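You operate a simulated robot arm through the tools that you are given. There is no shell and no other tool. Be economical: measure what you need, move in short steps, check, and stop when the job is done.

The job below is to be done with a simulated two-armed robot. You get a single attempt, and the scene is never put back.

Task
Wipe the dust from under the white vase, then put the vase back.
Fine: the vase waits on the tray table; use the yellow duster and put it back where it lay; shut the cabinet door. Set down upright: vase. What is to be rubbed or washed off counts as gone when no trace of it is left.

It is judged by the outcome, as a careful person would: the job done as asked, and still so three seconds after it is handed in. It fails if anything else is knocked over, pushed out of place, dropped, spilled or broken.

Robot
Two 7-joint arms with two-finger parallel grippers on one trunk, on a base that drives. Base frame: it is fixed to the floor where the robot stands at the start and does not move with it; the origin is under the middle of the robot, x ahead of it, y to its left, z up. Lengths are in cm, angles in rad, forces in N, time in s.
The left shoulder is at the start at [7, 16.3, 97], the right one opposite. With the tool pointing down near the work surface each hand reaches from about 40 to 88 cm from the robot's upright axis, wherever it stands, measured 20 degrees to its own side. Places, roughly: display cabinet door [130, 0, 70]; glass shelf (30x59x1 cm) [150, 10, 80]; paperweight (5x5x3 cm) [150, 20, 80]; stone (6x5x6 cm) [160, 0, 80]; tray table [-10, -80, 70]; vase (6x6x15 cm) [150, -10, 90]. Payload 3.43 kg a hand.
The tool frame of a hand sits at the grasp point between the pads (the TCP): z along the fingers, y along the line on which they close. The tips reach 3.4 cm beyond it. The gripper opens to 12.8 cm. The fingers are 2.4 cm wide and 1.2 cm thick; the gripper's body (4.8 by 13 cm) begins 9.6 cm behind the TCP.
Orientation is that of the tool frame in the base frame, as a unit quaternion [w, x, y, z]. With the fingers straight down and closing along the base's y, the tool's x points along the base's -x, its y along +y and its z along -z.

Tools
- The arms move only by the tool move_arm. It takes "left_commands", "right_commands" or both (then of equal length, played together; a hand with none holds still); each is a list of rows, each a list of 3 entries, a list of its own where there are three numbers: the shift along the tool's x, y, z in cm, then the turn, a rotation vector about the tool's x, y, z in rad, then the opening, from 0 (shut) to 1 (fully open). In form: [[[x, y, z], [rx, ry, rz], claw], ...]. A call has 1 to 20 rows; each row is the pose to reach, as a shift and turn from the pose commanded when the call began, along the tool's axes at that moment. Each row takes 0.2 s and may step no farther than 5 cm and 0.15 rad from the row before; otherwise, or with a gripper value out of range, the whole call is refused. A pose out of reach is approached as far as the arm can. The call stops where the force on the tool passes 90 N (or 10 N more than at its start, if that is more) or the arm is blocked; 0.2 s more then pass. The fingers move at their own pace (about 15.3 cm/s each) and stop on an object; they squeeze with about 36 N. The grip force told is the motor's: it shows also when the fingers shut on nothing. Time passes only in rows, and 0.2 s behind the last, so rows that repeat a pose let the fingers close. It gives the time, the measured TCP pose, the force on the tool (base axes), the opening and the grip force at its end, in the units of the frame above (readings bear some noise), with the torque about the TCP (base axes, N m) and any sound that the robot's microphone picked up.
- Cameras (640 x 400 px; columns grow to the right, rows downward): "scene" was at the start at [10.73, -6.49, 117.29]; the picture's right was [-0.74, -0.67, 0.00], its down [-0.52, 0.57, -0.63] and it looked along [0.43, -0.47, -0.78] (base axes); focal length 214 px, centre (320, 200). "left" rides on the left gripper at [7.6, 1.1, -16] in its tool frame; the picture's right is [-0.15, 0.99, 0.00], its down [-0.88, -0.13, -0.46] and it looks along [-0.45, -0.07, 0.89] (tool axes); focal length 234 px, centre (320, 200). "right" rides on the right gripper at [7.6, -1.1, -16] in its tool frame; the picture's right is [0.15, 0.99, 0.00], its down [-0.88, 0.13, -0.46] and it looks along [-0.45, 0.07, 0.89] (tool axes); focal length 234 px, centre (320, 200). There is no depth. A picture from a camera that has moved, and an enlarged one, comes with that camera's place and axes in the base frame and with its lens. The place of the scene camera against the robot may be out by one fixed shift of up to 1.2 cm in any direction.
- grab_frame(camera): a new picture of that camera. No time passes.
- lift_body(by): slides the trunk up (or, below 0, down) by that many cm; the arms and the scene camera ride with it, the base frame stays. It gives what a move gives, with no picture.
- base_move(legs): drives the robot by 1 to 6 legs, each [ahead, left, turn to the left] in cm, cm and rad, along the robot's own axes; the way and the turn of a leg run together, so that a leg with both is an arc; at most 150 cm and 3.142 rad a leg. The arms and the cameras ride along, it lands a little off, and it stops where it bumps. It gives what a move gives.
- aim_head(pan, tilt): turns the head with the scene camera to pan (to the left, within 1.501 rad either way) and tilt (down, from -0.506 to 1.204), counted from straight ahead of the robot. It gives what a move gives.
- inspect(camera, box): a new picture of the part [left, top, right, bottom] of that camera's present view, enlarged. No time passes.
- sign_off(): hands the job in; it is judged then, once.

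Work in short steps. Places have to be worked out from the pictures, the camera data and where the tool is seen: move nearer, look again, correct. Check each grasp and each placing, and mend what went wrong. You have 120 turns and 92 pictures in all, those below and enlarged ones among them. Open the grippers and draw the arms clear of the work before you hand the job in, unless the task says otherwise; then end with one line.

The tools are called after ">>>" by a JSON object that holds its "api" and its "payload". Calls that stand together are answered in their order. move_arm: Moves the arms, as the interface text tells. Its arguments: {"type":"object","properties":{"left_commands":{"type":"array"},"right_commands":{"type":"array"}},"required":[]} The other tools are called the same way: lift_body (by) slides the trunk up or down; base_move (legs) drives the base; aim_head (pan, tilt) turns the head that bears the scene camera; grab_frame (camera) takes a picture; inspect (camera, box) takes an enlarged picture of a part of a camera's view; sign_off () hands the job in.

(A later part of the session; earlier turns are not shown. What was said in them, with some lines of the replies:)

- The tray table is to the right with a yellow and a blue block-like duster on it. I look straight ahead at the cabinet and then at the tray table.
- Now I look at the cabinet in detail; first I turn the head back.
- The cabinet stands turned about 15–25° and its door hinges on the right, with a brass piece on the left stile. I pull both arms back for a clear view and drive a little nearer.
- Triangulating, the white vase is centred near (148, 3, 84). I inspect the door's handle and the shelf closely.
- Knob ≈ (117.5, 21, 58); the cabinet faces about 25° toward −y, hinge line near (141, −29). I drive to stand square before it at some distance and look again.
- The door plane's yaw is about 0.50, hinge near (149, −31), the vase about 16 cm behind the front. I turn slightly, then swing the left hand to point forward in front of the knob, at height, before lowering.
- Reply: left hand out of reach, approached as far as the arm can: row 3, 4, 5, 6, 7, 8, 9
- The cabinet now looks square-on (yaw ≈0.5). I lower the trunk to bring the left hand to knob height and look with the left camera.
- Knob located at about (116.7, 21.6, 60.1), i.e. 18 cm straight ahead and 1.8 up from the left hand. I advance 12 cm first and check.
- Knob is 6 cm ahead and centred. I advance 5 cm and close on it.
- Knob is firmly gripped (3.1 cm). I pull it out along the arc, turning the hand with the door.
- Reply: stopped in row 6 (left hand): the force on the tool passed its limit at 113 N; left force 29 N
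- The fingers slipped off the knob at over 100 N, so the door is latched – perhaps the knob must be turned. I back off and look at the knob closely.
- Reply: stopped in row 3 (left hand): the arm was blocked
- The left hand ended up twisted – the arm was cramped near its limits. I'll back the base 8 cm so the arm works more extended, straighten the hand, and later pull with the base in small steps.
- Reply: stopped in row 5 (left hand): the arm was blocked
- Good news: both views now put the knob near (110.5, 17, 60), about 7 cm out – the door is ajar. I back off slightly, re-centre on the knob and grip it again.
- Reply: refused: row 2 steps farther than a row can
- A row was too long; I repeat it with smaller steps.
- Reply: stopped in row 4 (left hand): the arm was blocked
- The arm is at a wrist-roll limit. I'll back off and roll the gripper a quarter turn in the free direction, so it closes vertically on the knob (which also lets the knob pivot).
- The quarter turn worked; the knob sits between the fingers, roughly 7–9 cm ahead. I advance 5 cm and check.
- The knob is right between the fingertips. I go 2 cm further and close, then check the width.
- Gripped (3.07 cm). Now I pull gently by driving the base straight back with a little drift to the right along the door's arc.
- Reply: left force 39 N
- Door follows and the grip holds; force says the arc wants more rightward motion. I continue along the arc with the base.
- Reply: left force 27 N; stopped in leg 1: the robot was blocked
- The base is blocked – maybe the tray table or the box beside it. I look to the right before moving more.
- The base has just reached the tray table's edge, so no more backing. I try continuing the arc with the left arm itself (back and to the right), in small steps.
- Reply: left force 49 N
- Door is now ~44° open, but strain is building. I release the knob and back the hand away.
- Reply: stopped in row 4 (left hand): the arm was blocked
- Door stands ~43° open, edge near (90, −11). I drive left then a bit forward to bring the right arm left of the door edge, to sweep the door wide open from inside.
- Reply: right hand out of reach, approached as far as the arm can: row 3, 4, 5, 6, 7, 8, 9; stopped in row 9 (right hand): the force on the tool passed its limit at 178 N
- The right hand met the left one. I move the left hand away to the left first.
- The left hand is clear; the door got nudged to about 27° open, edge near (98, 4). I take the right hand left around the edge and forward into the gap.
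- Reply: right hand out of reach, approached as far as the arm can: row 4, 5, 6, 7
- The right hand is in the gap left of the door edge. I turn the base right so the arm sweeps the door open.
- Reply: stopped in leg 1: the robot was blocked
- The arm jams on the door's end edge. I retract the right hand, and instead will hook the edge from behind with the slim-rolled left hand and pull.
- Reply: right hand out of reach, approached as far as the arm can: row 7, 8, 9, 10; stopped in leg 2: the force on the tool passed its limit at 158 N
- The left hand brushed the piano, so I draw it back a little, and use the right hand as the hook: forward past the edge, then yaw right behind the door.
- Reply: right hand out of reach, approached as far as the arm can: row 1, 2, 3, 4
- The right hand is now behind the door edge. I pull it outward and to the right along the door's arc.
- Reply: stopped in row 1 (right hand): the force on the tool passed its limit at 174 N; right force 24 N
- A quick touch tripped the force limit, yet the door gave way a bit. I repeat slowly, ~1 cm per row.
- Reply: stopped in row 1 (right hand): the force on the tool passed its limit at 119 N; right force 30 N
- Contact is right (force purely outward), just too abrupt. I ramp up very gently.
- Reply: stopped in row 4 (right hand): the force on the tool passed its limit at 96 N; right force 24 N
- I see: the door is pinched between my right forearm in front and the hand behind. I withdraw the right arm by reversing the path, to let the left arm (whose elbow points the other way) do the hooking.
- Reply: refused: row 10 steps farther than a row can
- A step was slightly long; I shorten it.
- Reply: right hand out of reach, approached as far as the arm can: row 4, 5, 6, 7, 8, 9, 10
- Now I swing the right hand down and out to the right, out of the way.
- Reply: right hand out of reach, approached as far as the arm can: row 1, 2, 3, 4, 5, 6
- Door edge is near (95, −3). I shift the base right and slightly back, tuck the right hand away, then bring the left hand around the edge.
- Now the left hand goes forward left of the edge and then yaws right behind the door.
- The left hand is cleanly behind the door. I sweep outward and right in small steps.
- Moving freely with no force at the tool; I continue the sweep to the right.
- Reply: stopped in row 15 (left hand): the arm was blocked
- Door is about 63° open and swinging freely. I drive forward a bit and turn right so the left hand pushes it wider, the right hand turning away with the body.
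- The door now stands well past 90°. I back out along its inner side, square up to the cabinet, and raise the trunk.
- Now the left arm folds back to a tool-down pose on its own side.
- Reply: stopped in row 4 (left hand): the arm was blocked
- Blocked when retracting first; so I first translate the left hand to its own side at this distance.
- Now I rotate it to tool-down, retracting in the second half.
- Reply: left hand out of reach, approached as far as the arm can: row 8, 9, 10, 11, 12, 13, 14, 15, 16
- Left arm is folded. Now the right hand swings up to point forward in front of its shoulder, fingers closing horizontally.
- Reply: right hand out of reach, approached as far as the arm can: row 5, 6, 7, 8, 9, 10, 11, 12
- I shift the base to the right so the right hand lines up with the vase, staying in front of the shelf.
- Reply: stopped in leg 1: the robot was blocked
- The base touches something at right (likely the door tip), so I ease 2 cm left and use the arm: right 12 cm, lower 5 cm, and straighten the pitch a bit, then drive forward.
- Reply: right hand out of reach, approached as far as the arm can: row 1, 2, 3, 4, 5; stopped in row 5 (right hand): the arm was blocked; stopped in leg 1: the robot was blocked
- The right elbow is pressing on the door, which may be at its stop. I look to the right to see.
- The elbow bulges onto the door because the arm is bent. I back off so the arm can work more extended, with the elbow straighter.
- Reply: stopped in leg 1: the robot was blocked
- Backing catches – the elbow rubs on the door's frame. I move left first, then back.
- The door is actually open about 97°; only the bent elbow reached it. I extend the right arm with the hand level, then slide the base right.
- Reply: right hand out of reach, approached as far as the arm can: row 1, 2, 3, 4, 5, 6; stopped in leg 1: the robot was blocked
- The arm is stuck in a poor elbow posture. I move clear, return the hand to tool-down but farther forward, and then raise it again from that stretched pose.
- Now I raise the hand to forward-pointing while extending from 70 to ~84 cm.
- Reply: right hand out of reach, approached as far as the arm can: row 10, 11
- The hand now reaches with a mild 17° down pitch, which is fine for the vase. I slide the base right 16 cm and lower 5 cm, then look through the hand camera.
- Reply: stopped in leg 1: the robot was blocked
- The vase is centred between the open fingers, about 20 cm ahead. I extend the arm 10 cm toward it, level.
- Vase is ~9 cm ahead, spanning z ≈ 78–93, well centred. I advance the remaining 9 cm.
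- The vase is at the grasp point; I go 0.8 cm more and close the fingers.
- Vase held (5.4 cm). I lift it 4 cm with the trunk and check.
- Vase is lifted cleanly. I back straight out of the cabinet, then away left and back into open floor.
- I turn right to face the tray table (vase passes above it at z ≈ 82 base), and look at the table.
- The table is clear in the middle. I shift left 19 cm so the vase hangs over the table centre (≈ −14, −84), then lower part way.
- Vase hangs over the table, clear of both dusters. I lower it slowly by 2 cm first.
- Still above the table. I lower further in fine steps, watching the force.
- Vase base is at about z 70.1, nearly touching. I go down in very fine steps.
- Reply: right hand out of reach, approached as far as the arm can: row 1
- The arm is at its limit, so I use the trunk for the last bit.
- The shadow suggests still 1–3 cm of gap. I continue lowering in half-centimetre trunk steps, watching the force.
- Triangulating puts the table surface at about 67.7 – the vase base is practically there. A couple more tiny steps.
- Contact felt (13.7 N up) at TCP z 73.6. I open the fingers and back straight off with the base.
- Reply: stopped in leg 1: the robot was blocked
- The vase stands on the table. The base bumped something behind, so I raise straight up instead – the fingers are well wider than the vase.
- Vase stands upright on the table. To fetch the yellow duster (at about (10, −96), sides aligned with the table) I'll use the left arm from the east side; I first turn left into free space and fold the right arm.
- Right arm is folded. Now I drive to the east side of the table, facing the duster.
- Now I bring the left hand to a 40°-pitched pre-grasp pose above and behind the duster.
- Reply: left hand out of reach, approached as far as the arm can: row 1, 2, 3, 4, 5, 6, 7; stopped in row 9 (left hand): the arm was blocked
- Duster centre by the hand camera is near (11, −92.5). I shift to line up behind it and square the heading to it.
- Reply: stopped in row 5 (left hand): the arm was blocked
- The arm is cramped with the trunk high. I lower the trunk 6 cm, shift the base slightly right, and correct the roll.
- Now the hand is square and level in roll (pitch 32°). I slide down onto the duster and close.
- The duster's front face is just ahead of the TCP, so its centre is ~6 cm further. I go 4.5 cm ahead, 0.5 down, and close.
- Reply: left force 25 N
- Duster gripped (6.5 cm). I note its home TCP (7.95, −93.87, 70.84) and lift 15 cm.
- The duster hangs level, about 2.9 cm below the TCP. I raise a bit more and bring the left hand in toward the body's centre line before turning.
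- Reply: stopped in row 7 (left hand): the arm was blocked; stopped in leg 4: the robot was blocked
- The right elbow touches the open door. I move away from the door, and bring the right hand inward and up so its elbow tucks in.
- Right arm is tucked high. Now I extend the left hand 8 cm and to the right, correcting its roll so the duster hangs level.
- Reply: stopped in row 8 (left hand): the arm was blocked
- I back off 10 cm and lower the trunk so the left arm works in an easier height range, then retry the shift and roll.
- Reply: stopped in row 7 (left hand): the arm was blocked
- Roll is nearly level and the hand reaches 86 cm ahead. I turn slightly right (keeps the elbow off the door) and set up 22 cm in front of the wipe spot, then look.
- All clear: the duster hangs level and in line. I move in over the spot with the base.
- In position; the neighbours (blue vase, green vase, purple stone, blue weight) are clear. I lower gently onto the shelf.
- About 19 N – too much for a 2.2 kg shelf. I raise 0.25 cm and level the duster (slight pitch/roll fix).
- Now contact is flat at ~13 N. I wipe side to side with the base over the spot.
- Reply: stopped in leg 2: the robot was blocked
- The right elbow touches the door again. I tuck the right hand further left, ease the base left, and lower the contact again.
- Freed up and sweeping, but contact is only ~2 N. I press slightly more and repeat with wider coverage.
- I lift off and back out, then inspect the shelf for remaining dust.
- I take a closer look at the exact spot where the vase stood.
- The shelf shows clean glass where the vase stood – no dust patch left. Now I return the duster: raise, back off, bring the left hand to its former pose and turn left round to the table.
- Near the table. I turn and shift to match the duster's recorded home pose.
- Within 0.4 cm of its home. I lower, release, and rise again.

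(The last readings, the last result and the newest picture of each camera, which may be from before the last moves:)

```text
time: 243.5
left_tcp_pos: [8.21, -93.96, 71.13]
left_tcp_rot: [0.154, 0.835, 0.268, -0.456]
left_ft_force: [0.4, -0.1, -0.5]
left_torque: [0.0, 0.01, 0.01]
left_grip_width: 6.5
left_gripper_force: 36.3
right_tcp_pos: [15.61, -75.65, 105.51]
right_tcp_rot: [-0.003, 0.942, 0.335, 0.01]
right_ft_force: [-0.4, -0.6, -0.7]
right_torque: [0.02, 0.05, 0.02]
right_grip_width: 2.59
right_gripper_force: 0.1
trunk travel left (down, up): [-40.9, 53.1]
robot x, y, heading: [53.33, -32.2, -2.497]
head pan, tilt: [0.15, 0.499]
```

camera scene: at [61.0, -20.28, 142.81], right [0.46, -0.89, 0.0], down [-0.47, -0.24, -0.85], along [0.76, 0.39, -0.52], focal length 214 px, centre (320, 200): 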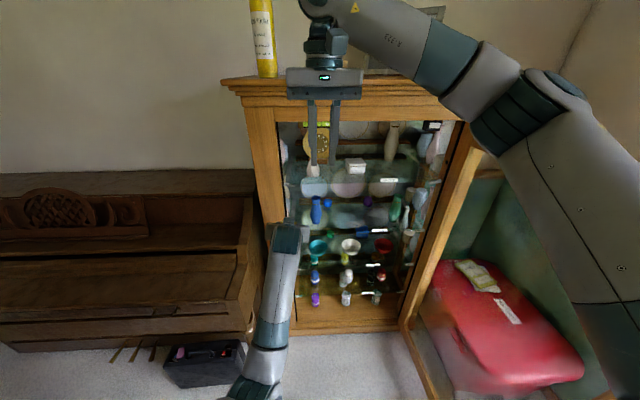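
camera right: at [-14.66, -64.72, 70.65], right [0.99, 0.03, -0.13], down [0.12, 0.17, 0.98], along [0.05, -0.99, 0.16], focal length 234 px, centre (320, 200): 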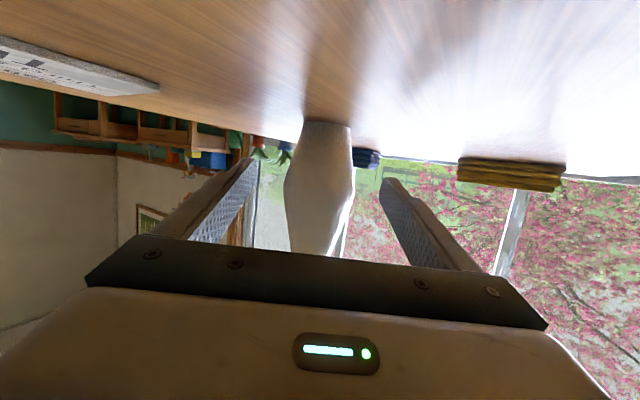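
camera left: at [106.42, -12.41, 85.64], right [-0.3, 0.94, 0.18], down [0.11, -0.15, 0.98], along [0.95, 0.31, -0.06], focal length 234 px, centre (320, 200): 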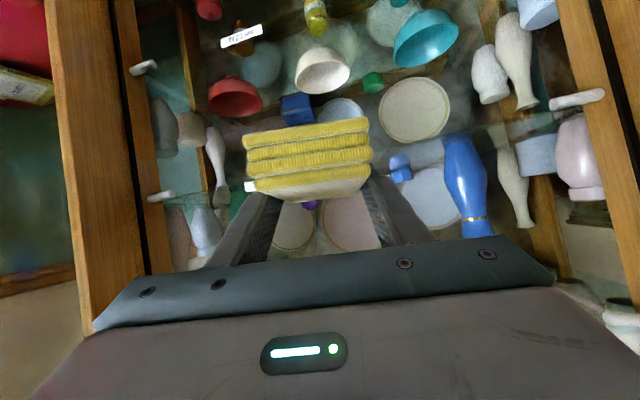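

Almost touching; a touch lower, open, rise, then fold the left arm and re-extend the right arm for the vase.

>>> {"api": "lift_body", "payload": {"by": -0.25}}

>>> {"api": "move_arm", "payload": {"left_commands": [[[0, 0, 0], [0, 0, 0], 0.5], [[0, 0, 0], [0, 0, 0], 0.8], [[0, 0, 0], [0, 0, 0], 1], [[0, 0, 0], [0, 0, 0], 1]]}}

>>> {"api": "lift_body", "payload": {"by": 18}}

>>> {"api": "grab_frame", "payload": {"camera": "left"}}

>>> {"api": "move_arm", "payload": {"left_commands": [[[1.4, 1.8, -3], [0, 0.111, -0.003], 0.5], [[2.9, 3.7, -6.1], [0, 0.223, -0.006], 0.2], [[4.3, 5.6, -9.1], [0, 0.335, -0.01], 0], [[5.8, 7.4, -12.2], [0, 0.447, -0.013], 0], [[7.2, 9.3, -15.2], [0, 0.558, -0.016], 0], [[8.7, 11.1, -18.3], [0, 0.67, -0.019], 0], [[10.1, 13, -21.3], [0, 0.782, -0.023], 0], [[11.6, 14.8, -24.4], [0, 0.893, -0.026], 0], [[13, 16.7, -27.4], [0, 1.005, -0.029], 0]]}}

>>> {"api": "move_arm", "payload": {"right_commands": [[[-1.5, -3.8, 0], [0, 0, 0], 0.2], [[-3.1, -7.6, 1], [0, 0, 0], 0.2], [[-4.7, -11.4, 3], [0, 0, 0], 0.2], [[-6.2, -15.2, 5.5], [0, 0, 0], 0.2], [[-7.8, -19, 8], [0, 0, 0], 0.2], [[-9.3, -22.8, 10.5], [0, 0, 0], 0.2], [[-10.9, -26.6, 13], [0, 0, 0], 0.2], [[-12.4, -30.4, 15.3], [0, 0, 0], 0.2], [[-14, -34, 17.6], [0, 0, 0], 0.2], [[-15.2, -34, 17.8], [0, -0.143, 0], 0.8], [[-16.4, -34, 18], [0, -0.286, 0], 0.85], [[-17.7, -34, 18.2], [0, -0.429, 0], 0.85], [[-19, -34, 18.4], [0, -0.571, 0], 0.85], [[-20.3, -34, 18.6], [0, -0.714, 0], 0.85], [[-21.6, -34, 18.8], [0, -0.857, 0], 0.85], [[-23, -34, 19], [0, -1.0, 0], 0.85], [[-24.3, -34, 19.2], [0, -1.143, 0], 0.85], [[-25.5, -34, 19.4], [0, -1.286, 0], 0.85], [[-26.8, -34, 19.5], [0, -1.428, 0], 0.85], [[-28, -34, 19.6], [0, -1.571, 0], 0.85]]}}

```text
time: 244.0
left_tcp_pos: [8.28, -94.0, 70.83]
left_tcp_rot: [0.155, 0.834, 0.268, -0.456]
left_ft_force: [-1.2, -1.3, 3.6]
left_torque: [-0.03, 0.22, 0.04]
left_grip_width: 6.51
left_gripper_force: 35.8
right_tcp_pos: [15.71, -75.73, 105.28]
right_tcp_rot: [-0.003, 0.942, 0.336, 0.011]
right_ft_force: [0.2, 0.0, -0.4]
right_torque: [-0.01, -0.01, 0.03]
right_grip_width: 2.57
right_gripper_force: 0.1
trunk travel left (down, up): [-40.6, 53.4]
robot x, y, heading: [53.56, -32.34, -2.5]
head pan, tilt: [0.15, 0.499]
```

```text
time: 245.0
left_tcp_pos: [8.34, -94.04, 70.92]
left_tcp_rot: [0.153, 0.835, 0.267, -0.456]
left_ft_force: [2.9, -1.8, 8.0]
left_torque: [0.28, 0.39, -0.07]
left_grip_width: 12.67
left_gripper_force: 0.0
right_tcp_pos: [15.69, -75.54, 105.46]
right_tcp_rot: [-0.003, 0.942, 0.334, 0.01]
right_ft_force: [0.3, 0.4, -0.6]
right_torque: [0.01, 0.01, 0.01]
right_grip_width: 2.58
right_gripper_force: 0.0
trunk travel left (down, up): [-40.6, 53.4]
robot x, y, heading: [53.15, -32.43, -2.502]
head pan, tilt: [0.15, 0.499]
```

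```text
time: 247.0
left_tcp_pos: [8.28, -94.06, 88.85]
left_tcp_rot: [0.155, 0.835, 0.268, -0.455]
left_ft_force: [-0.2, -0.4, -0.2]
left_torque: [-0.02, -0.03, -0.05]
left_grip_width: 12.8
left_gripper_force: 0.2
right_tcp_pos: [15.71, -75.62, 123.39]
right_tcp_rot: [-0.003, 0.942, 0.336, 0.01]
right_ft_force: [-0.1, -0.5, -0.6]
right_torque: [-0.05, 0.0, 0.02]
right_grip_width: 2.57
right_gripper_force: 0.0
trunk travel left (down, up): [-58.6, 35.4]
robot x, y, heading: [53.18, -32.36, -2.498]
head pan, tilt: [0.15, 0.499]
```

```text
12 pictures are left
camera left: at [23.25, -84.69, 91.01], right [0.52, -0.84, 0.14], down [-0.16, 0.06, 0.99], along [-0.84, -0.53, -0.1], focal length 234 px, centre (320, 200)
```

left: 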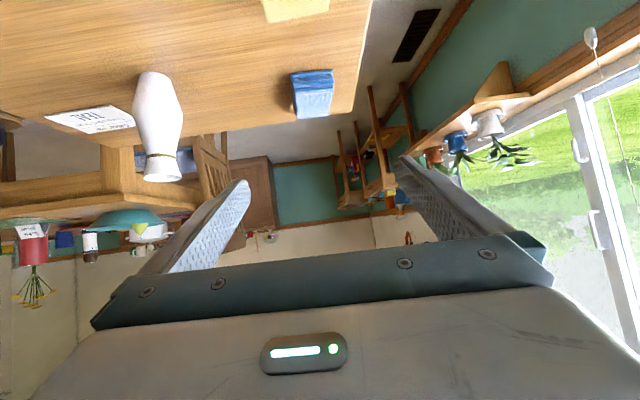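

```text
time: 249.2
left_tcp_pos: [29.71, -83.1, 91.11]
left_tcp_rot: [-0.039, 0.969, 0.228, -0.085]
left_ft_force: [0.6, 0.0, -0.2]
left_torque: [0.02, 0.05, 0.0]
left_grip_width: 0.02
left_gripper_force: 33.1
left hand out of reach, approached as far as the arm can: row 3, 4, 5, 6, 7
right_tcp_pos: [16.27, -75.85, 123.37]
right_tcp_rot: [-0.005, 0.941, 0.338, 0.009]
right_ft_force: [1.1, -0.9, 0.4]
right_torque: [0.04, 0.06, -0.02]
right_grip_width: 2.54
right_gripper_force: 0.1
trunk travel left (down, up): [-58.6, 35.4]
robot x, y, heading: [53.46, -32.33, -2.494]
head pan, tilt: [0.15, 0.499]
stopped in row 9 (left hand): the arm was blocked; the commanded pose is now the measured one
```

```text
time: 253.4
left_tcp_pos: [29.22, -83.01, 91.15]
left_tcp_rot: [-0.038, 0.97, 0.227, -0.083]
left_ft_force: [0.0, 0.4, 0.2]
left_torque: [-0.01, 0.0, -0.01]
left_grip_width: 0.02
left_gripper_force: 32.9
right_tcp_pos: [-25.06, -66.01, 103.3]
right_tcp_rot: [0.205, 0.751, 0.27, -0.566]
right_ft_force: [0.5, 0.5, 0.7]
right_torque: [-0.02, -0.01, 0.01]
right_grip_width: 10.88
right_gripper_force: 0.2
right hand out of reach, approached as far as the arm can: row 19, 20
trunk travel left (down, up): [-58.6, 35.4]
robot x, y, heading: [53.53, -32.33, -2.494]
head pan, tilt: [0.15, 0.499]
```

The duster rests at its place and the right hand is ready. I move round to the earlier vase pose (coming down over the vase from above).

>>> {"api": "base_move", "payload": {"legs": [[0, -40, 0], [0, 0, 0.898], [0, -20, 0]]}}

>>> {"api": "aim_head", "payload": {"pan": -0.35, "tilt": 0.7}}

```text
time: 258.7
left_tcp_pos: [52.71, -49.76, 91.12]
left_tcp_rot: [0.004, 0.772, 0.629, -0.091]
left_ft_force: [0.0, -0.5, 0.1]
left_torque: [0.01, -0.05, 0.01]
left_grip_width: 0.02
left_gripper_force: 32.9
right_tcp_pos: [5.88, -82.23, 103.32]
right_tcp_rot: [0.433, 0.557, 0.571, -0.42]
right_ft_force: [-0.8, -0.9, 0.2]
right_torque: [-0.02, -0.04, 0.03]
right_grip_width: 10.85
right_gripper_force: 0.0
trunk travel left (down, up): [-58.6, 35.4]
robot x, y, heading: [27.57, 0.28, -1.593]
head pan, tilt: [0.15, 0.499]
stopped in leg 3: the robot was blocked; the commanded pose is now the measured one
```

```text
time: 259.6
left_tcp_pos: [52.87, -49.89, 91.24]
left_tcp_rot: [0.003, 0.771, 0.63, -0.091]
left_ft_force: [0.6, -1.1, -0.3]
left_torque: [0.03, 0.02, 0.0]
left_grip_width: 0.0
left_gripper_force: 32.6
right_tcp_pos: [6.03, -82.23, 103.31]
right_tcp_rot: [0.432, 0.557, 0.572, -0.419]
right_ft_force: [0.4, -0.5, -0.5]
right_torque: [0.0, 0.02, 0.01]
right_grip_width: 10.88
right_gripper_force: 0.0
trunk travel left (down, up): [-58.6, 35.4]
robot x, y, heading: [27.66, 0.51, -1.593]
head pan, tilt: [-0.351, 0.7]
```

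The base touches the bench behind. I step forward, right, then back a little.

>>> {"api": "base_move", "payload": {"legs": [[6, 0, 0], [0, -19.8, 0], [-4, 0, 0]]}}

>>> {"api": "grab_frame", "payload": {"camera": "right"}}

```text
time: 262.2
left_tcp_pos: [33.61, -51.47, 91.19]
left_tcp_rot: [0.004, 0.77, 0.631, -0.093]
left_ft_force: [-0.3, 1.1, 0.2]
left_torque: [-0.01, -0.01, 0.06]
left_grip_width: 0.0
left_gripper_force: 33.6
right_tcp_pos: [-12.91, -84.22, 103.3]
right_tcp_rot: [0.433, 0.555, 0.574, -0.418]
right_ft_force: [-0.7, 0.2, -0.4]
right_torque: [0.03, 0.0, 0.0]
right_grip_width: 10.88
right_gripper_force: 0.1
trunk travel left (down, up): [-58.6, 35.4]
robot x, y, heading: [8.08, -1.36, -1.585]
head pan, tilt: [-0.351, 0.7]
```

```text
11 pictures are left
camera right: at [-14.68, -66.72, 100.37], right [0.99, 0.07, -0.14], down [0.12, 0.2, 0.97], along [0.1, -0.98, 0.19], focal length 234 px, centre (320, 200)
```

right: 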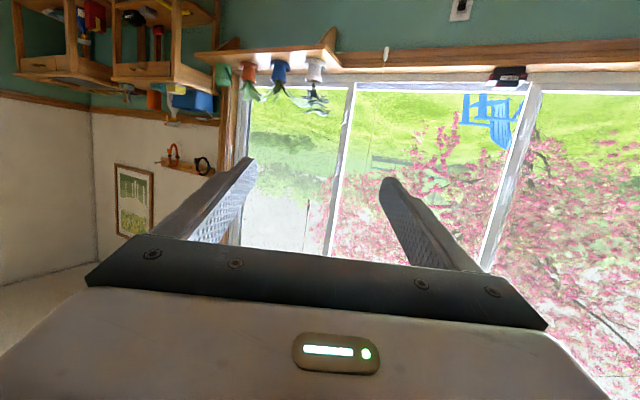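

Aligned within 1 cm. I correct that, then lower over the vase in two stages with a check.

>>> {"api": "base_move", "payload": {"legs": [[0, -1.1, 0]]}}

>>> {"api": "lift_body", "payload": {"by": -17}}

>>> {"api": "grab_frame", "payload": {"camera": "right"}}

```text
time: 263.0
left_tcp_pos: [32.81, -51.53, 91.12]
left_tcp_rot: [0.003, 0.77, 0.632, -0.091]
left_ft_force: [0.7, -0.1, -0.3]
left_torque: [0.0, 0.0, 0.03]
left_grip_width: 0.0
left_gripper_force: 33.4
right_tcp_pos: [-13.89, -84.03, 103.35]
right_tcp_rot: [0.433, 0.555, 0.574, -0.418]
right_ft_force: [0.0, 0.1, 0.0]
right_torque: [-0.01, 0.02, -0.04]
right_grip_width: 10.89
right_gripper_force: 0.0
trunk travel left (down, up): [-58.6, 35.4]
robot x, y, heading: [7.2, -1.51, -1.588]
head pan, tilt: [-0.351, 0.7]
```

```text
time: 264.9
left_tcp_pos: [32.66, -51.51, 74.25]
left_tcp_rot: [0.004, 0.77, 0.632, -0.091]
left_ft_force: [0.4, 0.1, 0.5]
left_torque: [-0.03, 0.01, -0.01]
left_grip_width: 0.0
left_gripper_force: 32.8
right_tcp_pos: [-13.9, -84.05, 86.39]
right_tcp_rot: [0.434, 0.554, 0.574, -0.418]
right_ft_force: [0.8, 0.2, 0.0]
right_torque: [0.0, 0.0, -0.03]
right_grip_width: 10.89
right_gripper_force: 0.1
trunk travel left (down, up): [-41.6, 52.4]
robot x, y, heading: [7.04, -1.43, -1.588]
head pan, tilt: [-0.351, 0.7]
```

```text
10 pictures are left
camera right: at [-15.67, -66.74, 83.38], right [0.99, 0.07, -0.14], down [0.12, 0.2, 0.97], along [0.1, -0.98, 0.19], focal length 234 px, centre (320, 200)
```

right: 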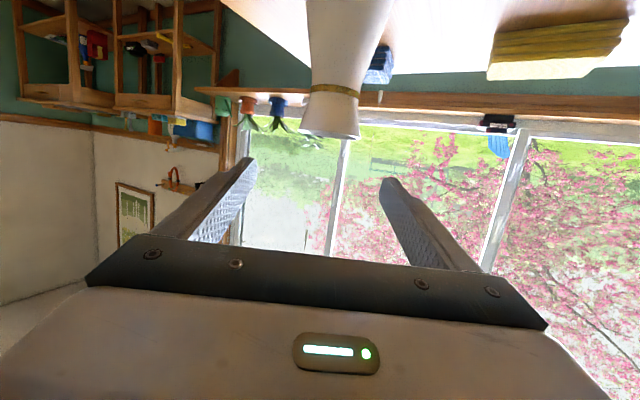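

The vase is between the fingers. I lower the rest, close, and lift.

>>> {"api": "lift_body", "payload": {"by": -12.8}}

>>> {"api": "move_arm", "payload": {"right_commands": [[[0, 0.5, 0], [0, 0, 0], 0.7], [[0, 0.5, 0], [0, 0, 0], 0.5], [[0, 0.5, 0], [0, 0, 0], 0.3], [[0, 0.5, 0], [0, 0, 0], 0.3], [[0, 0.5, 0], [0, 0, 0], 0.3]]}}

```text
time: 266.5
left_tcp_pos: [32.79, -51.44, 61.4]
left_tcp_rot: [0.003, 0.77, 0.632, -0.091]
left_ft_force: [0.8, 1.3, -0.6]
left_torque: [0.02, 0.01, 0.01]
left_grip_width: 0.03
left_gripper_force: 33.0
right_tcp_pos: [-13.82, -83.94, 73.65]
right_tcp_rot: [0.433, 0.555, 0.573, -0.418]
right_ft_force: [0.2, -0.4, 0.1]
right_torque: [0.05, -0.03, -0.02]
right_grip_width: 10.88
right_gripper_force: 0.1
trunk travel left (down, up): [-28.8, 65.2]
robot x, y, heading: [6.82, -1.44, -1.581]
head pan, tilt: [-0.351, 0.7]
```

```text
time: 267.7
left_tcp_pos: [32.61, -51.56, 61.38]
left_tcp_rot: [0.003, 0.77, 0.632, -0.091]
left_ft_force: [-0.4, -0.6, -0.2]
left_torque: [0.03, 0.03, -0.03]
left_grip_width: 0.01
left_gripper_force: 32.8
right_tcp_pos: [-13.47, -84.02, 73.48]
right_tcp_rot: [0.434, 0.555, 0.574, -0.417]
right_ft_force: [0.2, -0.7, 0.8]
right_torque: [-0.03, 0.01, -0.01]
right_grip_width: 5.43
right_gripper_force: 36.3
trunk travel left (down, up): [-28.8, 65.2]
robot x, y, heading: [7.12, -1.03, -1.584]
head pan, tilt: [-0.351, 0.7]
```

Vase gripped. I lift 15 cm, turn left toward the cabinet and line up.

>>> {"api": "lift_body", "payload": {"by": 15}}

>>> {"api": "base_move", "payload": {"legs": [[4, 0, 0], [0, 0, 1.05], [0, 0, 1.04], [0, -37, 0]]}}

```text
time: 269.4
left_tcp_pos: [32.73, -51.51, 76.33]
left_tcp_rot: [0.003, 0.77, 0.632, -0.091]
left_ft_force: [0.2, 0.6, 0.4]
left_torque: [0.0, 0.0, 0.01]
left_grip_width: 0.0
left_gripper_force: 32.7
right_tcp_pos: [-13.5, -84.2, 88.49]
right_tcp_rot: [0.434, 0.555, 0.574, -0.418]
right_ft_force: [0.4, -0.1, -0.9]
right_torque: [-0.03, -0.01, 0.0]
right_grip_width: 5.42
right_gripper_force: 36.0
trunk travel left (down, up): [-43.8, 50.2]
robot x, y, heading: [6.92, -1.4, -1.587]
head pan, tilt: [-0.351, 0.7]
```

```text
time: 277.5
left_tcp_pos: [56.45, 7.22, 76.39]
left_tcp_rot: [0.079, -0.14, 0.986, -0.044]
left_ft_force: [-0.2, -0.7, -0.1]
left_torque: [0.01, 0.0, -0.02]
left_grip_width: 0.0
left_gripper_force: 33.4
right_tcp_pos: [106.66, -18.85, 88.56]
right_tcp_rot: [0.583, -0.201, 0.772, 0.153]
right_ft_force: [0.8, 0.2, -2.0]
right_torque: [0.01, -0.01, 0.03]
right_grip_width: 5.45
right_gripper_force: 36.2
trunk travel left (down, up): [-43.8, 50.2]
robot x, y, heading: [23.77, -38.82, 0.464]
head pan, tilt: [-0.351, 0.7]
```

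Now I line up 20 cm in front of the vase's place, and look through the hand camera.

>>> {"api": "base_move", "payload": {"legs": [[0, 3.6, 0], [23.3, 0, 0]]}}

>>> {"api": "grab_frame", "payload": {"camera": "right"}}

```text
time: 279.7
left_tcp_pos: [75.47, 20.8, 76.37]
left_tcp_rot: [0.08, -0.14, 0.986, -0.045]
left_ft_force: [0.8, -0.1, 0.8]
left_torque: [-0.01, 0.01, 0.03]
left_grip_width: 0.02
left_gripper_force: 33.0
right_tcp_pos: [125.71, -5.0, 88.47]
right_tcp_rot: [0.582, -0.203, 0.772, 0.154]
right_ft_force: [0.4, -0.1, -1.4]
right_torque: [0.01, -0.03, -0.03]
right_grip_width: 5.44
right_gripper_force: 36.0
trunk travel left (down, up): [-43.8, 50.2]
robot x, y, heading: [42.76, -25.01, 0.464]
head pan, tilt: [-0.351, 0.7]
```

```text
9 pictures are left
camera right: at [111.01, -14.61, 85.47], right [-0.52, 0.84, -0.14], down [-0.23, 0.02, 0.97], along [0.82, 0.54, 0.19], focal length 234 px, centre (320, 200)
```

right: 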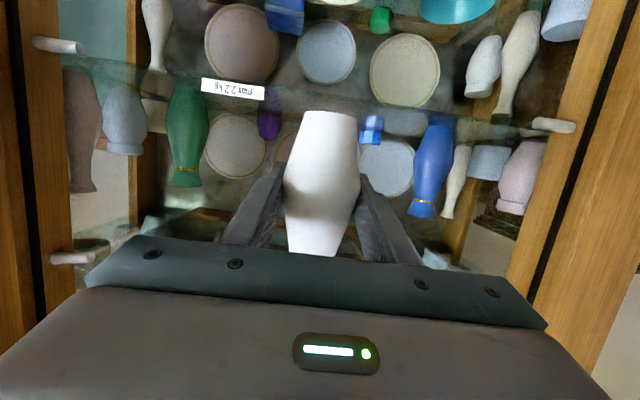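

Aligned. I extend the arm 20 cm level to the vase's original place, then lower toward the shelf.

>>> {"api": "move_arm", "payload": {"right_commands": [[[-0.9, 0, 3.2], [0, 0, 0], 0.3], [[-1.8, -0.1, 6.4], [0, 0, 0], 0.3], [[-2.7, -0.1, 9.6], [0, 0, 0], 0.3], [[-3.7, -0.2, 12.9], [0, 0, 0], 0.3], [[-4.6, -0.2, 16.1], [0, 0, 0], 0.3], [[-5.5, -0.3, 19.3], [0, 0, 0], 0.3], [[-5.5, -0.3, 19.3], [0, 0, 0], 0.3]]}}

>>> {"api": "lift_body", "payload": {"by": -3.3}}

```text
time: 281.3
left_tcp_pos: [75.35, 20.75, 76.41]
left_tcp_rot: [0.08, -0.141, 0.986, -0.043]
left_ft_force: [0.0, 0.3, 0.3]
left_torque: [0.02, 0.0, -0.01]
left_grip_width: 0.0
left_gripper_force: 32.9
right_tcp_pos: [143.32, 4.58, 88.75]
right_tcp_rot: [0.583, -0.203, 0.772, 0.155]
right_ft_force: [-0.7, 0.0, -1.4]
right_torque: [0.01, 0.0, 0.01]
right_grip_width: 5.42
right_gripper_force: 35.6
trunk travel left (down, up): [-43.8, 50.2]
robot x, y, heading: [42.93, -24.78, 0.462]
head pan, tilt: [-0.351, 0.7]
```

```text
time: 282.0
left_tcp_pos: [75.46, 20.79, 73.22]
left_tcp_rot: [0.08, -0.14, 0.986, -0.045]
left_ft_force: [0.0, 0.6, 0.5]
left_torque: [-0.05, 0.01, 0.01]
left_grip_width: 0.01
left_gripper_force: 33.0
right_tcp_pos: [143.2, 4.54, 85.4]
right_tcp_rot: [0.582, -0.202, 0.772, 0.153]
right_ft_force: [-0.8, -0.3, -0.8]
right_torque: [0.01, 0.05, 0.01]
right_grip_width: 5.44
right_gripper_force: 35.3
trunk travel left (down, up): [-40.5, 53.5]
robot x, y, heading: [43.0, -24.84, 0.466]
head pan, tilt: [-0.351, 0.7]
```

Exactly over the original place. Fine lowering until light contact.

>>> {"api": "lift_body", "payload": {"by": -0.6}}

>>> {"api": "lift_body", "payload": {"by": -0.25}}

>>> {"api": "lift_body", "payload": {"by": -0.2}}

```text
time: 282.6
left_tcp_pos: [75.36, 20.92, 72.49]
left_tcp_rot: [0.08, -0.141, 0.986, -0.045]
left_ft_force: [-0.2, -0.1, 0.0]
left_torque: [0.0, 0.04, 0.0]
left_grip_width: 0.0
left_gripper_force: 33.0
right_tcp_pos: [143.2, 4.47, 84.72]
right_tcp_rot: [0.583, -0.203, 0.772, 0.154]
right_ft_force: [0.5, 0.1, -2.2]
right_torque: [-0.01, 0.0, 0.0]
right_grip_width: 5.39
right_gripper_force: 35.6
trunk travel left (down, up): [-39.9, 54.1]
robot x, y, heading: [42.81, -24.62, 0.461]
head pan, tilt: [-0.351, 0.7]
```

```text
time: 283.1
left_tcp_pos: [75.48, 20.79, 72.21]
left_tcp_rot: [0.08, -0.141, 0.986, -0.045]
left_ft_force: [0.8, 0.3, -0.1]
left_torque: [0.02, -0.01, 0.0]
left_grip_width: 0.0
left_gripper_force: 32.5
right_tcp_pos: [143.27, 4.51, 84.57]
right_tcp_rot: [0.582, -0.203, 0.772, 0.154]
right_ft_force: [0.2, 0.1, 1.3]
right_torque: [0.0, -0.01, 0.01]
right_grip_width: 5.4
right_gripper_force: 35.6
trunk travel left (down, up): [-39.7, 54.3]
robot x, y, heading: [42.61, -25.03, 0.463]
head pan, tilt: [-0.351, 0.7]
```

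```text
time: 283.6
left_tcp_pos: [75.36, 20.92, 72.09]
left_tcp_rot: [0.08, -0.14, 0.986, -0.045]
left_ft_force: [-0.3, 1.4, 0.5]
left_torque: [-0.01, 0.0, 0.02]
left_grip_width: 0.02
left_gripper_force: 33.1
right_tcp_pos: [143.25, 4.38, 84.5]
right_tcp_rot: [0.584, -0.202, 0.771, 0.154]
right_ft_force: [3.9, 0.8, 8.5]
right_torque: [-0.04, -0.04, -0.01]
right_grip_width: 5.41
right_gripper_force: 35.8
trunk travel left (down, up): [-39.5, 54.5]
robot x, y, heading: [42.77, -25.21, 0.464]
head pan, tilt: [-0.351, 0.7]
```

Contact at 8.5 N. I open the fingers and draw the hand straight back, then check.

>>> {"api": "move_arm", "payload": {"right_commands": [[[0, 0, 0], [0, 0, 0], 0.5], [[0, 0, 0], [0, 0, 0], 0.7], [[0, 0, 0], [0, 0, 0], 0.85], [[0, 0, 0], [0, 0, 0], 0.85], [[0.9, 0, -3.2], [0, 0, 0], 0.85], [[1.8, 0, -6.4], [0, 0, 0], 0.85], [[2.7, 0, -9.6], [0, 0, 0], 0.85], [[3.7, 0, -12.9], [0, 0, 0], 0.85], [[4.6, 0, -16.1], [0, 0, 0], 0.85], [[5.5, 0, -19.3], [0, 0, 0], 0.85]]}}

>>> {"api": "grab_frame", "payload": {"camera": "right"}}

```text
time: 285.8
left_tcp_pos: [75.43, 20.9, 71.98]
left_tcp_rot: [0.079, -0.14, 0.986, -0.044]
left_ft_force: [-0.4, 0.9, -0.1]
left_torque: [0.02, 0.03, 0.03]
left_grip_width: 0.0
left_gripper_force: 33.1
right_tcp_pos: [125.59, -5.5, 84.01]
right_tcp_rot: [0.583, -0.203, 0.772, 0.154]
right_ft_force: [-0.4, 0.1, -0.3]
right_torque: [0.03, 0.0, 0.03]
right_grip_width: 10.87
right_gripper_force: 0.1
trunk travel left (down, up): [-39.5, 54.5]
robot x, y, heading: [42.7, -24.76, 0.466]
head pan, tilt: [-0.351, 0.7]
```

```text
8 pictures are left
camera right: at [110.85, -15.13, 81.13], right [-0.52, 0.84, -0.14], down [-0.23, 0.01, 0.97], along [0.82, 0.54, 0.19], focal length 234 px, centre (320, 200)
```

right: 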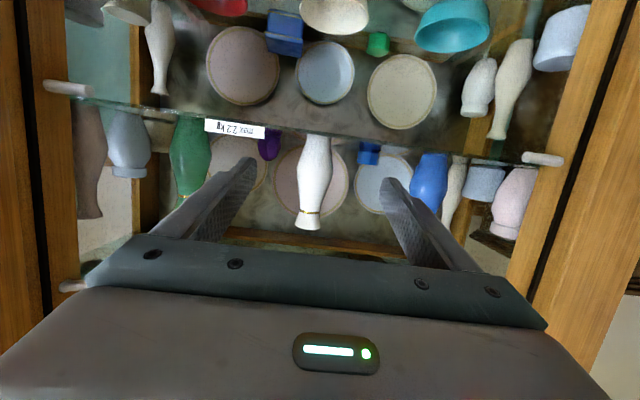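

The vase stands just where it was, upright. Now the door: I back off, close the fist, and go round to the door's outer side with the extended right arm.

>>> {"api": "base_move", "payload": {"legs": [[-22.6, 16.7, 0], [0, 0, -0.6], [0, 0, -0.6]]}}

>>> {"api": "move_arm", "payload": {"right_commands": [[[0, 0, 0], [0, 0, 0], 0.4], [[0, 0, 0], [0, 0, 0], 0], [[0, 0, 0], [0, 0, 0], 0]]}}

>>> {"api": "aim_head", "payload": {"pan": 0.2, "tilt": 0.5}}

>>> {"api": "grab_frame", "payload": {"camera": "scene"}}

```text
time: 291.1
left_tcp_pos: [70.02, -33.37, 71.96]
left_tcp_rot: [0.041, 0.434, 0.896, -0.081]
left_ft_force: [0.0, 0.6, 0.1]
left_torque: [-0.01, -0.03, -0.01]
left_grip_width: 0.0
left_gripper_force: 32.7
right_tcp_pos: [64.38, -89.9, 84.0]
right_tcp_rot: [0.569, 0.264, 0.753, -0.198]
right_ft_force: [-0.3, 0.7, 0.5]
right_torque: [-0.03, 0.02, 0.04]
right_grip_width: 10.87
right_gripper_force: 0.1
trunk travel left (down, up): [-39.5, 54.5]
robot x, y, heading: [15.29, -20.36, -0.722]
head pan, tilt: [-0.351, 0.7]
```

```text
time: 291.9
left_tcp_pos: [70.01, -33.47, 71.98]
left_tcp_rot: [0.041, 0.435, 0.896, -0.08]
left_ft_force: [0.0, -0.3, 1.3]
left_torque: [-0.01, -0.01, -0.05]
left_grip_width: 0.0
left_gripper_force: 33.0
right_tcp_pos: [64.42, -89.88, 83.96]
right_tcp_rot: [0.569, 0.263, 0.753, -0.198]
right_ft_force: [-1.0, -0.3, -0.4]
right_torque: [0.0, -0.01, -0.02]
right_grip_width: 0.04
right_gripper_force: 33.2
trunk travel left (down, up): [-39.5, 54.5]
robot x, y, heading: [15.46, -20.28, -0.724]
head pan, tilt: [-0.351, 0.7]
```

```text
time: 292.8
left_tcp_pos: [70.12, -33.37, 72.1]
left_tcp_rot: [0.041, 0.435, 0.896, -0.082]
left_ft_force: [0.3, 0.0, 0.5]
left_torque: [0.01, 0.03, 0.03]
left_grip_width: 0.02
left_gripper_force: 33.0
right_tcp_pos: [64.33, -89.76, 84.06]
right_tcp_rot: [0.569, 0.263, 0.753, -0.198]
right_ft_force: [-1.0, -0.2, 0.6]
right_torque: [-0.01, 0.04, 0.02]
right_grip_width: 0.0
right_gripper_force: 32.9
trunk travel left (down, up): [-39.5, 54.5]
robot x, y, heading: [15.16, -20.44, -0.722]
head pan, tilt: [0.201, 0.499]
```

```text
7 pictures are left
camera scene: at [27.63, -29.1, 115.08], right [-0.5, -0.87, 0.0], down [-0.42, 0.24, -0.88], along [0.76, -0.44, -0.48], focal length 214 px, centre (320, 200)
```

scene: 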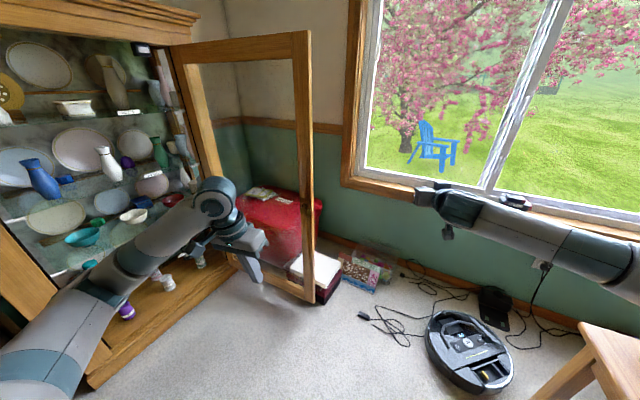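

Clear view: the door's outer side is free. I move beside it and sweep left in stages.

>>> {"api": "base_move", "payload": {"legs": [[18.2, 13.9, 0], [0, 0, 0.4], [0, 0, 0.3], [0, 0, 0.3]]}}

>>> {"api": "grab_frame", "payload": {"camera": "scene"}}

```text
time: 295.9
left_tcp_pos: [93.51, -13.42, 72.05]
left_tcp_rot: [0.057, 0.254, 0.963, -0.073]
left_ft_force: [-0.1, 0.7, 0.3]
left_torque: [0.0, -0.01, -0.02]
left_grip_width: 0.02
left_gripper_force: 32.7
right_tcp_pos: [110.29, -66.89, 84.08]
right_tcp_rot: [0.597, 0.108, 0.791, -0.08]
right_ft_force: [-0.3, -0.3, -0.9]
right_torque: [0.01, -0.02, 0.02]
right_grip_width: 0.0
right_gripper_force: 33.3
trunk travel left (down, up): [-39.5, 54.5]
robot x, y, heading: [37.87, -21.74, -0.331]
head pan, tilt: [0.201, 0.499]
stopped in leg 2: the robot was blocked; the commanded pose is now the measured one
```

```text
6 pictures are left
camera scene: at [52.54, -25.77, 115.08], right [-0.13, -0.99, 0.0], down [-0.48, 0.06, -0.88], along [0.87, -0.11, -0.48], focal length 214 px, centre (320, 200)
```

scene: 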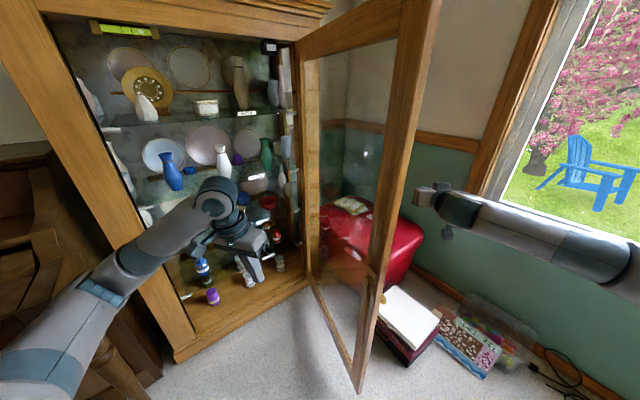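

The hand was pushing the door end-on. I move the base left-and-back along the door's closing tangent, then continue turning.

>>> {"api": "base_move", "payload": {"legs": [[-6, 9, 0], [-6.5, 12, 0], [0, 0, 0.3], [0, 0, 0.3], [0, 0, 0.2]]}}

>>> {"api": "grab_frame", "payload": {"camera": "scene"}}

```text
time: 296.6
left_tcp_pos: [93.19, -13.52, 72.09]
left_tcp_rot: [0.056, 0.26, 0.961, -0.075]
left_ft_force: [-0.4, 0.0, 0.0]
left_torque: [-0.01, -0.04, -0.04]
left_grip_width: 0.0
left_gripper_force: 33.4
right_tcp_pos: [109.74, -66.7, 84.18]
right_tcp_rot: [0.597, 0.111, 0.79, -0.08]
right_ft_force: [1.6, 0.2, -0.3]
right_torque: [-0.02, -0.04, 0.04]
right_grip_width: 0.03
right_gripper_force: 32.8
trunk travel left (down, up): [-39.5, 54.5]
robot x, y, heading: [38.01, -21.44, -0.333]
head pan, tilt: [0.201, 0.499]
stopped in leg 1: the robot was blocked; the commanded pose is now the measured one
```

```text
5 pictures are left
camera scene: at [52.2, -25.29, 115.09], right [-0.13, -0.99, 0.0], down [-0.47, 0.06, -0.88], along [0.87, -0.11, -0.48], focal length 214 px, centre (320, 200)
```

scene: 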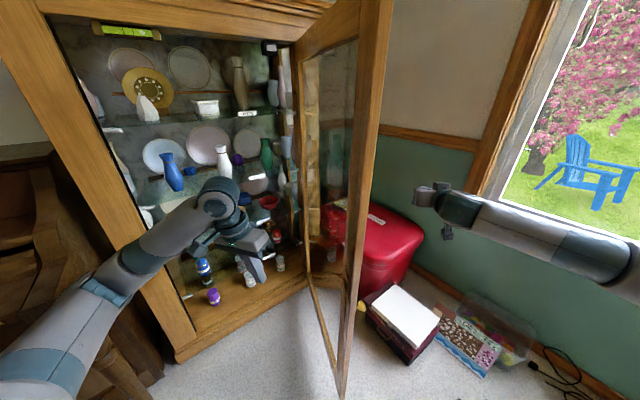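

The door has now swung partly shut by itself. I retry sweeping left, with turn and shift as separate tries.

>>> {"api": "base_move", "payload": {"legs": [[0, 0, 0.35], [0, 0, 0.35], [0, 0, 0.25]]}}

>>> {"api": "base_move", "payload": {"legs": [[-8, 0, 0], [0, 0, 0.3]]}}

>>> {"api": "grab_frame", "payload": {"camera": "scene"}}

```text
time: 297.3
left_tcp_pos: [93.22, -13.63, 72.12]
left_tcp_rot: [0.057, 0.26, 0.961, -0.078]
left_ft_force: [0.3, 0.1, -0.1]
left_torque: [-0.01, 0.03, -0.01]
left_grip_width: 0.0
left_gripper_force: 32.5
right_tcp_pos: [110.0, -66.39, 84.11]
right_tcp_rot: [0.597, 0.108, 0.791, -0.079]
right_ft_force: [0.7, 0.2, 0.5]
right_torque: [0.04, 0.02, 0.0]
right_grip_width: 0.0
right_gripper_force: 32.8
trunk travel left (down, up): [-39.5, 54.5]
robot x, y, heading: [37.84, -21.45, -0.329]
head pan, tilt: [0.201, 0.499]
stopped in leg 1: the robot was blocked; the commanded pose is now the measured one
```

```text
time: 299.4
left_tcp_pos: [80.71, 5.0, 72.14]
left_tcp_rot: [0.068, 0.115, 0.989, -0.069]
left_ft_force: [0.7, -0.1, 0.4]
left_torque: [0.06, 0.02, 0.03]
left_grip_width: 0.0
left_gripper_force: 33.1
right_tcp_pos: [112.27, -40.45, 84.24]
right_tcp_rot: [0.603, -0.01, 0.798, 0.009]
right_ft_force: [-0.5, 0.8, -0.3]
right_torque: [0.02, 0.01, -0.02]
right_grip_width: 0.01
right_gripper_force: 32.7
trunk travel left (down, up): [-39.5, 54.5]
robot x, y, heading: [30.59, -18.73, -0.03]
head pan, tilt: [0.201, 0.499]
```

```text
4 pictures are left
camera scene: at [44.78, -18.23, 115.08], right [0.17, -0.99, 0.0], down [-0.47, -0.08, -0.88], along [0.87, 0.15, -0.48], focal length 214 px, centre (320, 200)
```

scene: 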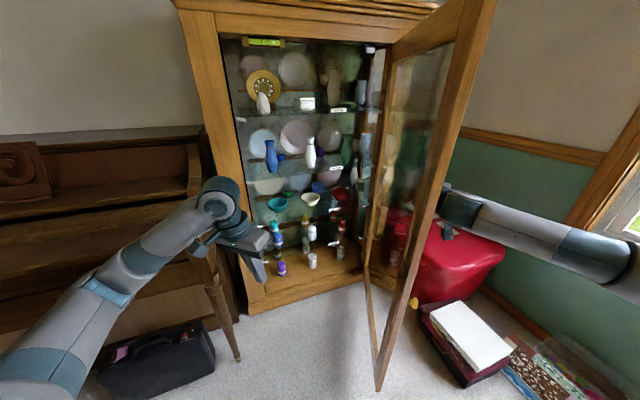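

It's closing under the hand. I keep turning, with a small back-off in between in case it binds.

>>> {"api": "base_move", "payload": {"legs": [[-2, 0, 0.2], [-2, 0, 0.2], [0, 0, 0.15], [0, 0, 0.1]]}}

>>> {"api": "grab_frame", "payload": {"camera": "scene"}}

```text
time: 302.4
left_tcp_pos: [52.45, 29.92, 72.06]
left_tcp_rot: [0.086, -0.204, 0.974, -0.044]
left_ft_force: [-0.6, 0.6, -0.3]
left_torque: [0.01, -0.01, 0.02]
left_grip_width: 0.0
left_gripper_force: 32.7
right_tcp_pos: [104.92, 12.3, 84.18]
right_tcp_rot: [0.568, -0.262, 0.754, 0.199]
right_ft_force: [-0.9, 0.0, 0.7]
right_torque: [0.0, -0.02, 0.0]
right_grip_width: 0.01
right_gripper_force: 32.6
trunk travel left (down, up): [-39.5, 54.5]
robot x, y, heading: [26.47, -19.69, 0.614]
head pan, tilt: [0.201, 0.499]
```

```text
3 pictures are left
camera scene: at [37.17, -10.79, 115.08], right [0.73, -0.69, 0.0], down [-0.33, -0.35, -0.88], along [0.6, 0.64, -0.48], focal length 214 px, centre (320, 200)
```

scene: 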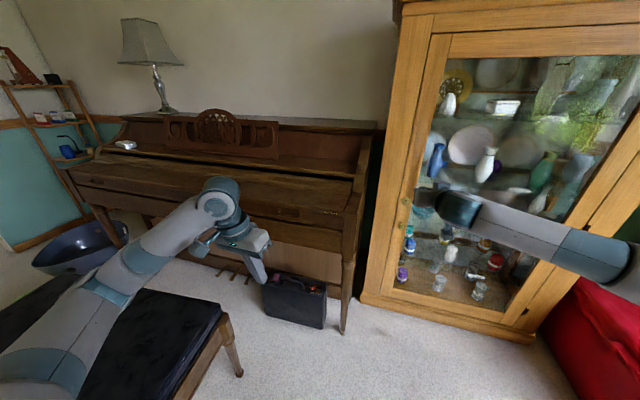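

The door looks shut. I press the fist gently on its left stile to make sure it is fully home.

>>> {"api": "base_move", "payload": {"legs": [[11, -1.5, 0]]}}

>>> {"api": "base_move", "payload": {"legs": [[2, 0, 0]]}}

>>> {"api": "base_move", "payload": {"legs": [[1.5, 0, 0]]}}

>>> {"api": "base_move", "payload": {"legs": [[1.5, 0, 0]]}}

```text
time: 303.6
left_tcp_pos: [62.87, 35.27, 72.16]
left_tcp_rot: [0.086, -0.203, 0.974, -0.044]
left_ft_force: [-1.1, 0.1, -0.8]
left_torque: [0.0, -0.02, 0.0]
left_grip_width: 0.0
left_gripper_force: 33.2
right_tcp_pos: [115.4, 17.74, 84.05]
right_tcp_rot: [0.568, -0.261, 0.755, 0.199]
right_ft_force: [0.1, 1.0, -1.0]
right_torque: [0.02, 0.01, 0.02]
right_grip_width: 0.0
right_gripper_force: 33.0
trunk travel left (down, up): [-39.5, 54.5]
robot x, y, heading: [36.87, -14.3, 0.611]
head pan, tilt: [0.201, 0.499]
```

```text
time: 304.4
left_tcp_pos: [64.16, 36.18, 72.18]
left_tcp_rot: [0.086, -0.204, 0.974, -0.043]
left_ft_force: [0.4, 0.5, 0.2]
left_torque: [0.01, 0.03, -0.02]
left_grip_width: 0.0
left_gripper_force: 33.3
right_tcp_pos: [116.58, 18.65, 84.13]
right_tcp_rot: [0.569, -0.261, 0.754, 0.199]
right_ft_force: [-26.4, -20.6, -4.6]
right_torque: [0.06, 0.16, -0.12]
right_grip_width: 0.0
right_gripper_force: 32.8
trunk travel left (down, up): [-39.5, 54.5]
robot x, y, heading: [38.12, -13.01, 0.623]
head pan, tilt: [0.201, 0.499]
```

```text
time: 305.2
left_tcp_pos: [65.15, 36.55, 72.3]
left_tcp_rot: [0.086, -0.2, 0.975, -0.043]
left_ft_force: [0.4, 0.5, -0.5]
left_torque: [0.01, -0.04, 0.02]
left_grip_width: 0.01
left_gripper_force: 33.2
right_tcp_pos: [116.62, 18.67, 84.18]
right_tcp_rot: [0.566, -0.264, 0.754, 0.202]
right_ft_force: [-23.8, -19.5, 8.8]
right_torque: [0.16, -0.34, -0.14]
right_grip_width: 0.0
right_gripper_force: 33.3
trunk travel left (down, up): [-39.5, 54.5]
robot x, y, heading: [38.94, -12.31, 0.606]
head pan, tilt: [0.201, 0.499]
stopped in leg 1: the force on the tool passed its limit at 107 N (the readings are from after the stop); the commanded pose is now the measured one
```

```text
time: 306.0
left_tcp_pos: [65.71, 36.54, 72.35]
left_tcp_rot: [0.087, -0.198, 0.975, -0.044]
left_ft_force: [0.1, -0.6, -0.2]
left_torque: [0.03, 0.02, 0.01]
left_grip_width: 0.0
left_gripper_force: 33.0
right_tcp_pos: [116.79, 18.72, 84.17]
right_tcp_rot: [0.563, -0.266, 0.755, 0.204]
right_ft_force: [-29.1, -24.4, 10.9]
right_torque: [0.17, -0.45, -0.11]
right_grip_width: 0.0
right_gripper_force: 32.9
trunk travel left (down, up): [-39.5, 54.5]
robot x, y, heading: [39.09, -12.23, 0.597]
head pan, tilt: [0.201, 0.499]
stopped in leg 1: the force on the tool passed its limit at 113 N (the readings are from after the stop); the commanded pose is now the measured one
```

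Firm contact with no further travel: the door is home. I back away, open the grippers and check the door.

>>> {"api": "base_move", "payload": {"legs": [[-18, 0, 0]]}}

>>> {"api": "move_arm", "payload": {"right_commands": [[[0, 0, 0], [0, 0, 0], 0.5], [[0, 0, 0], [0, 0, 0], 0.8]], "left_commands": [[[0, 0, 0], [0, 0, 0], 0.5], [[0, 0, 0], [0, 0, 0], 0.8]]}}

>>> {"api": "aim_head", "payload": {"pan": -0.1, "tilt": 0.4}}

>>> {"api": "grab_frame", "payload": {"camera": "scene"}}

```text
time: 307.6
left_tcp_pos: [51.15, 26.86, 72.14]
left_tcp_rot: [0.085, -0.199, 0.975, -0.045]
left_ft_force: [0.2, 0.0, 0.4]
left_torque: [0.0, 0.03, -0.01]
left_grip_width: 0.01
left_gripper_force: 33.2
right_tcp_pos: [102.35, 8.83, 83.62]
right_tcp_rot: [0.561, -0.265, 0.758, 0.201]
right_ft_force: [-0.3, -0.4, 0.9]
right_torque: [-0.02, 0.05, 0.01]
right_grip_width: 0.04
right_gripper_force: 33.0
trunk travel left (down, up): [-39.5, 54.5]
robot x, y, heading: [24.58, -22.26, 0.605]
head pan, tilt: [0.201, 0.499]
```

```text
time: 308.1
left_tcp_pos: [51.11, 26.76, 72.12]
left_tcp_rot: [0.084, -0.2, 0.975, -0.043]
left_ft_force: [0.1, -0.1, 0.7]
left_torque: [-0.01, 0.0, 0.03]
left_grip_width: 10.25
left_gripper_force: 0.0
right_tcp_pos: [102.4, 8.95, 83.5]
right_tcp_rot: [0.561, -0.265, 0.758, 0.201]
right_ft_force: [-1.0, 0.2, 0.4]
right_torque: [0.03, 0.01, 0.01]
right_grip_width: 10.25
right_gripper_force: 0.1
trunk travel left (down, up): [-39.5, 54.5]
robot x, y, heading: [24.59, -22.29, 0.603]
head pan, tilt: [0.201, 0.499]
```

```text
time: 308.9
left_tcp_pos: [51.21, 26.76, 72.03]
left_tcp_rot: [0.084, -0.2, 0.975, -0.044]
left_ft_force: [-0.1, -0.4, -0.3]
left_torque: [-0.01, 0.0, -0.05]
left_grip_width: 10.23
left_gripper_force: 0.1
right_tcp_pos: [102.46, 8.91, 83.48]
right_tcp_rot: [0.561, -0.266, 0.757, 0.202]
right_ft_force: [-1.0, 0.6, -0.4]
right_torque: [-0.01, 0.02, 0.0]
right_grip_width: 10.21
right_gripper_force: 0.0
trunk travel left (down, up): [-39.5, 54.5]
robot x, y, heading: [24.94, -21.71, 0.598]
head pan, tilt: [-0.099, 0.4]
```

```text
2 pictures are left
camera scene: at [37.43, -15.81, 115.99], right [0.48, -0.88, 0.0], down [-0.34, -0.19, -0.92], along [0.81, 0.44, -0.39], focal length 214 px, centre (320, 200)
```

scene: 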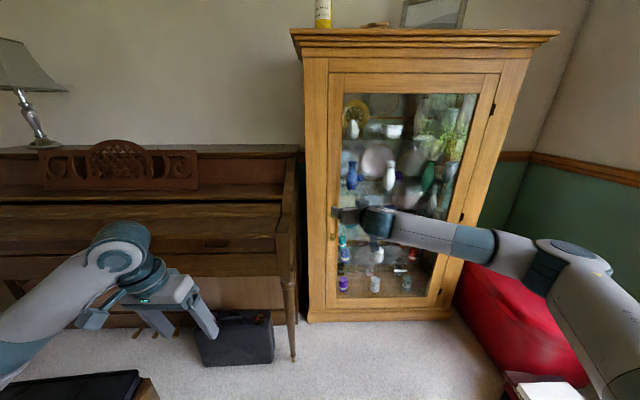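

The door is shut, the white vase stands upright in its place inside, the duster is back where it lay on the table, and both hands are open and clear of the work. I hand the job in.

>>> {"api": "sign_off", "payload": {}}

```text
The job is handed in.
```

The dust under the white vase is wiped away as far as the pictures show. The vase is back in its place upright, the yellow duster is back within about half a centimetre of where it lay, and the cabinet door is shut.
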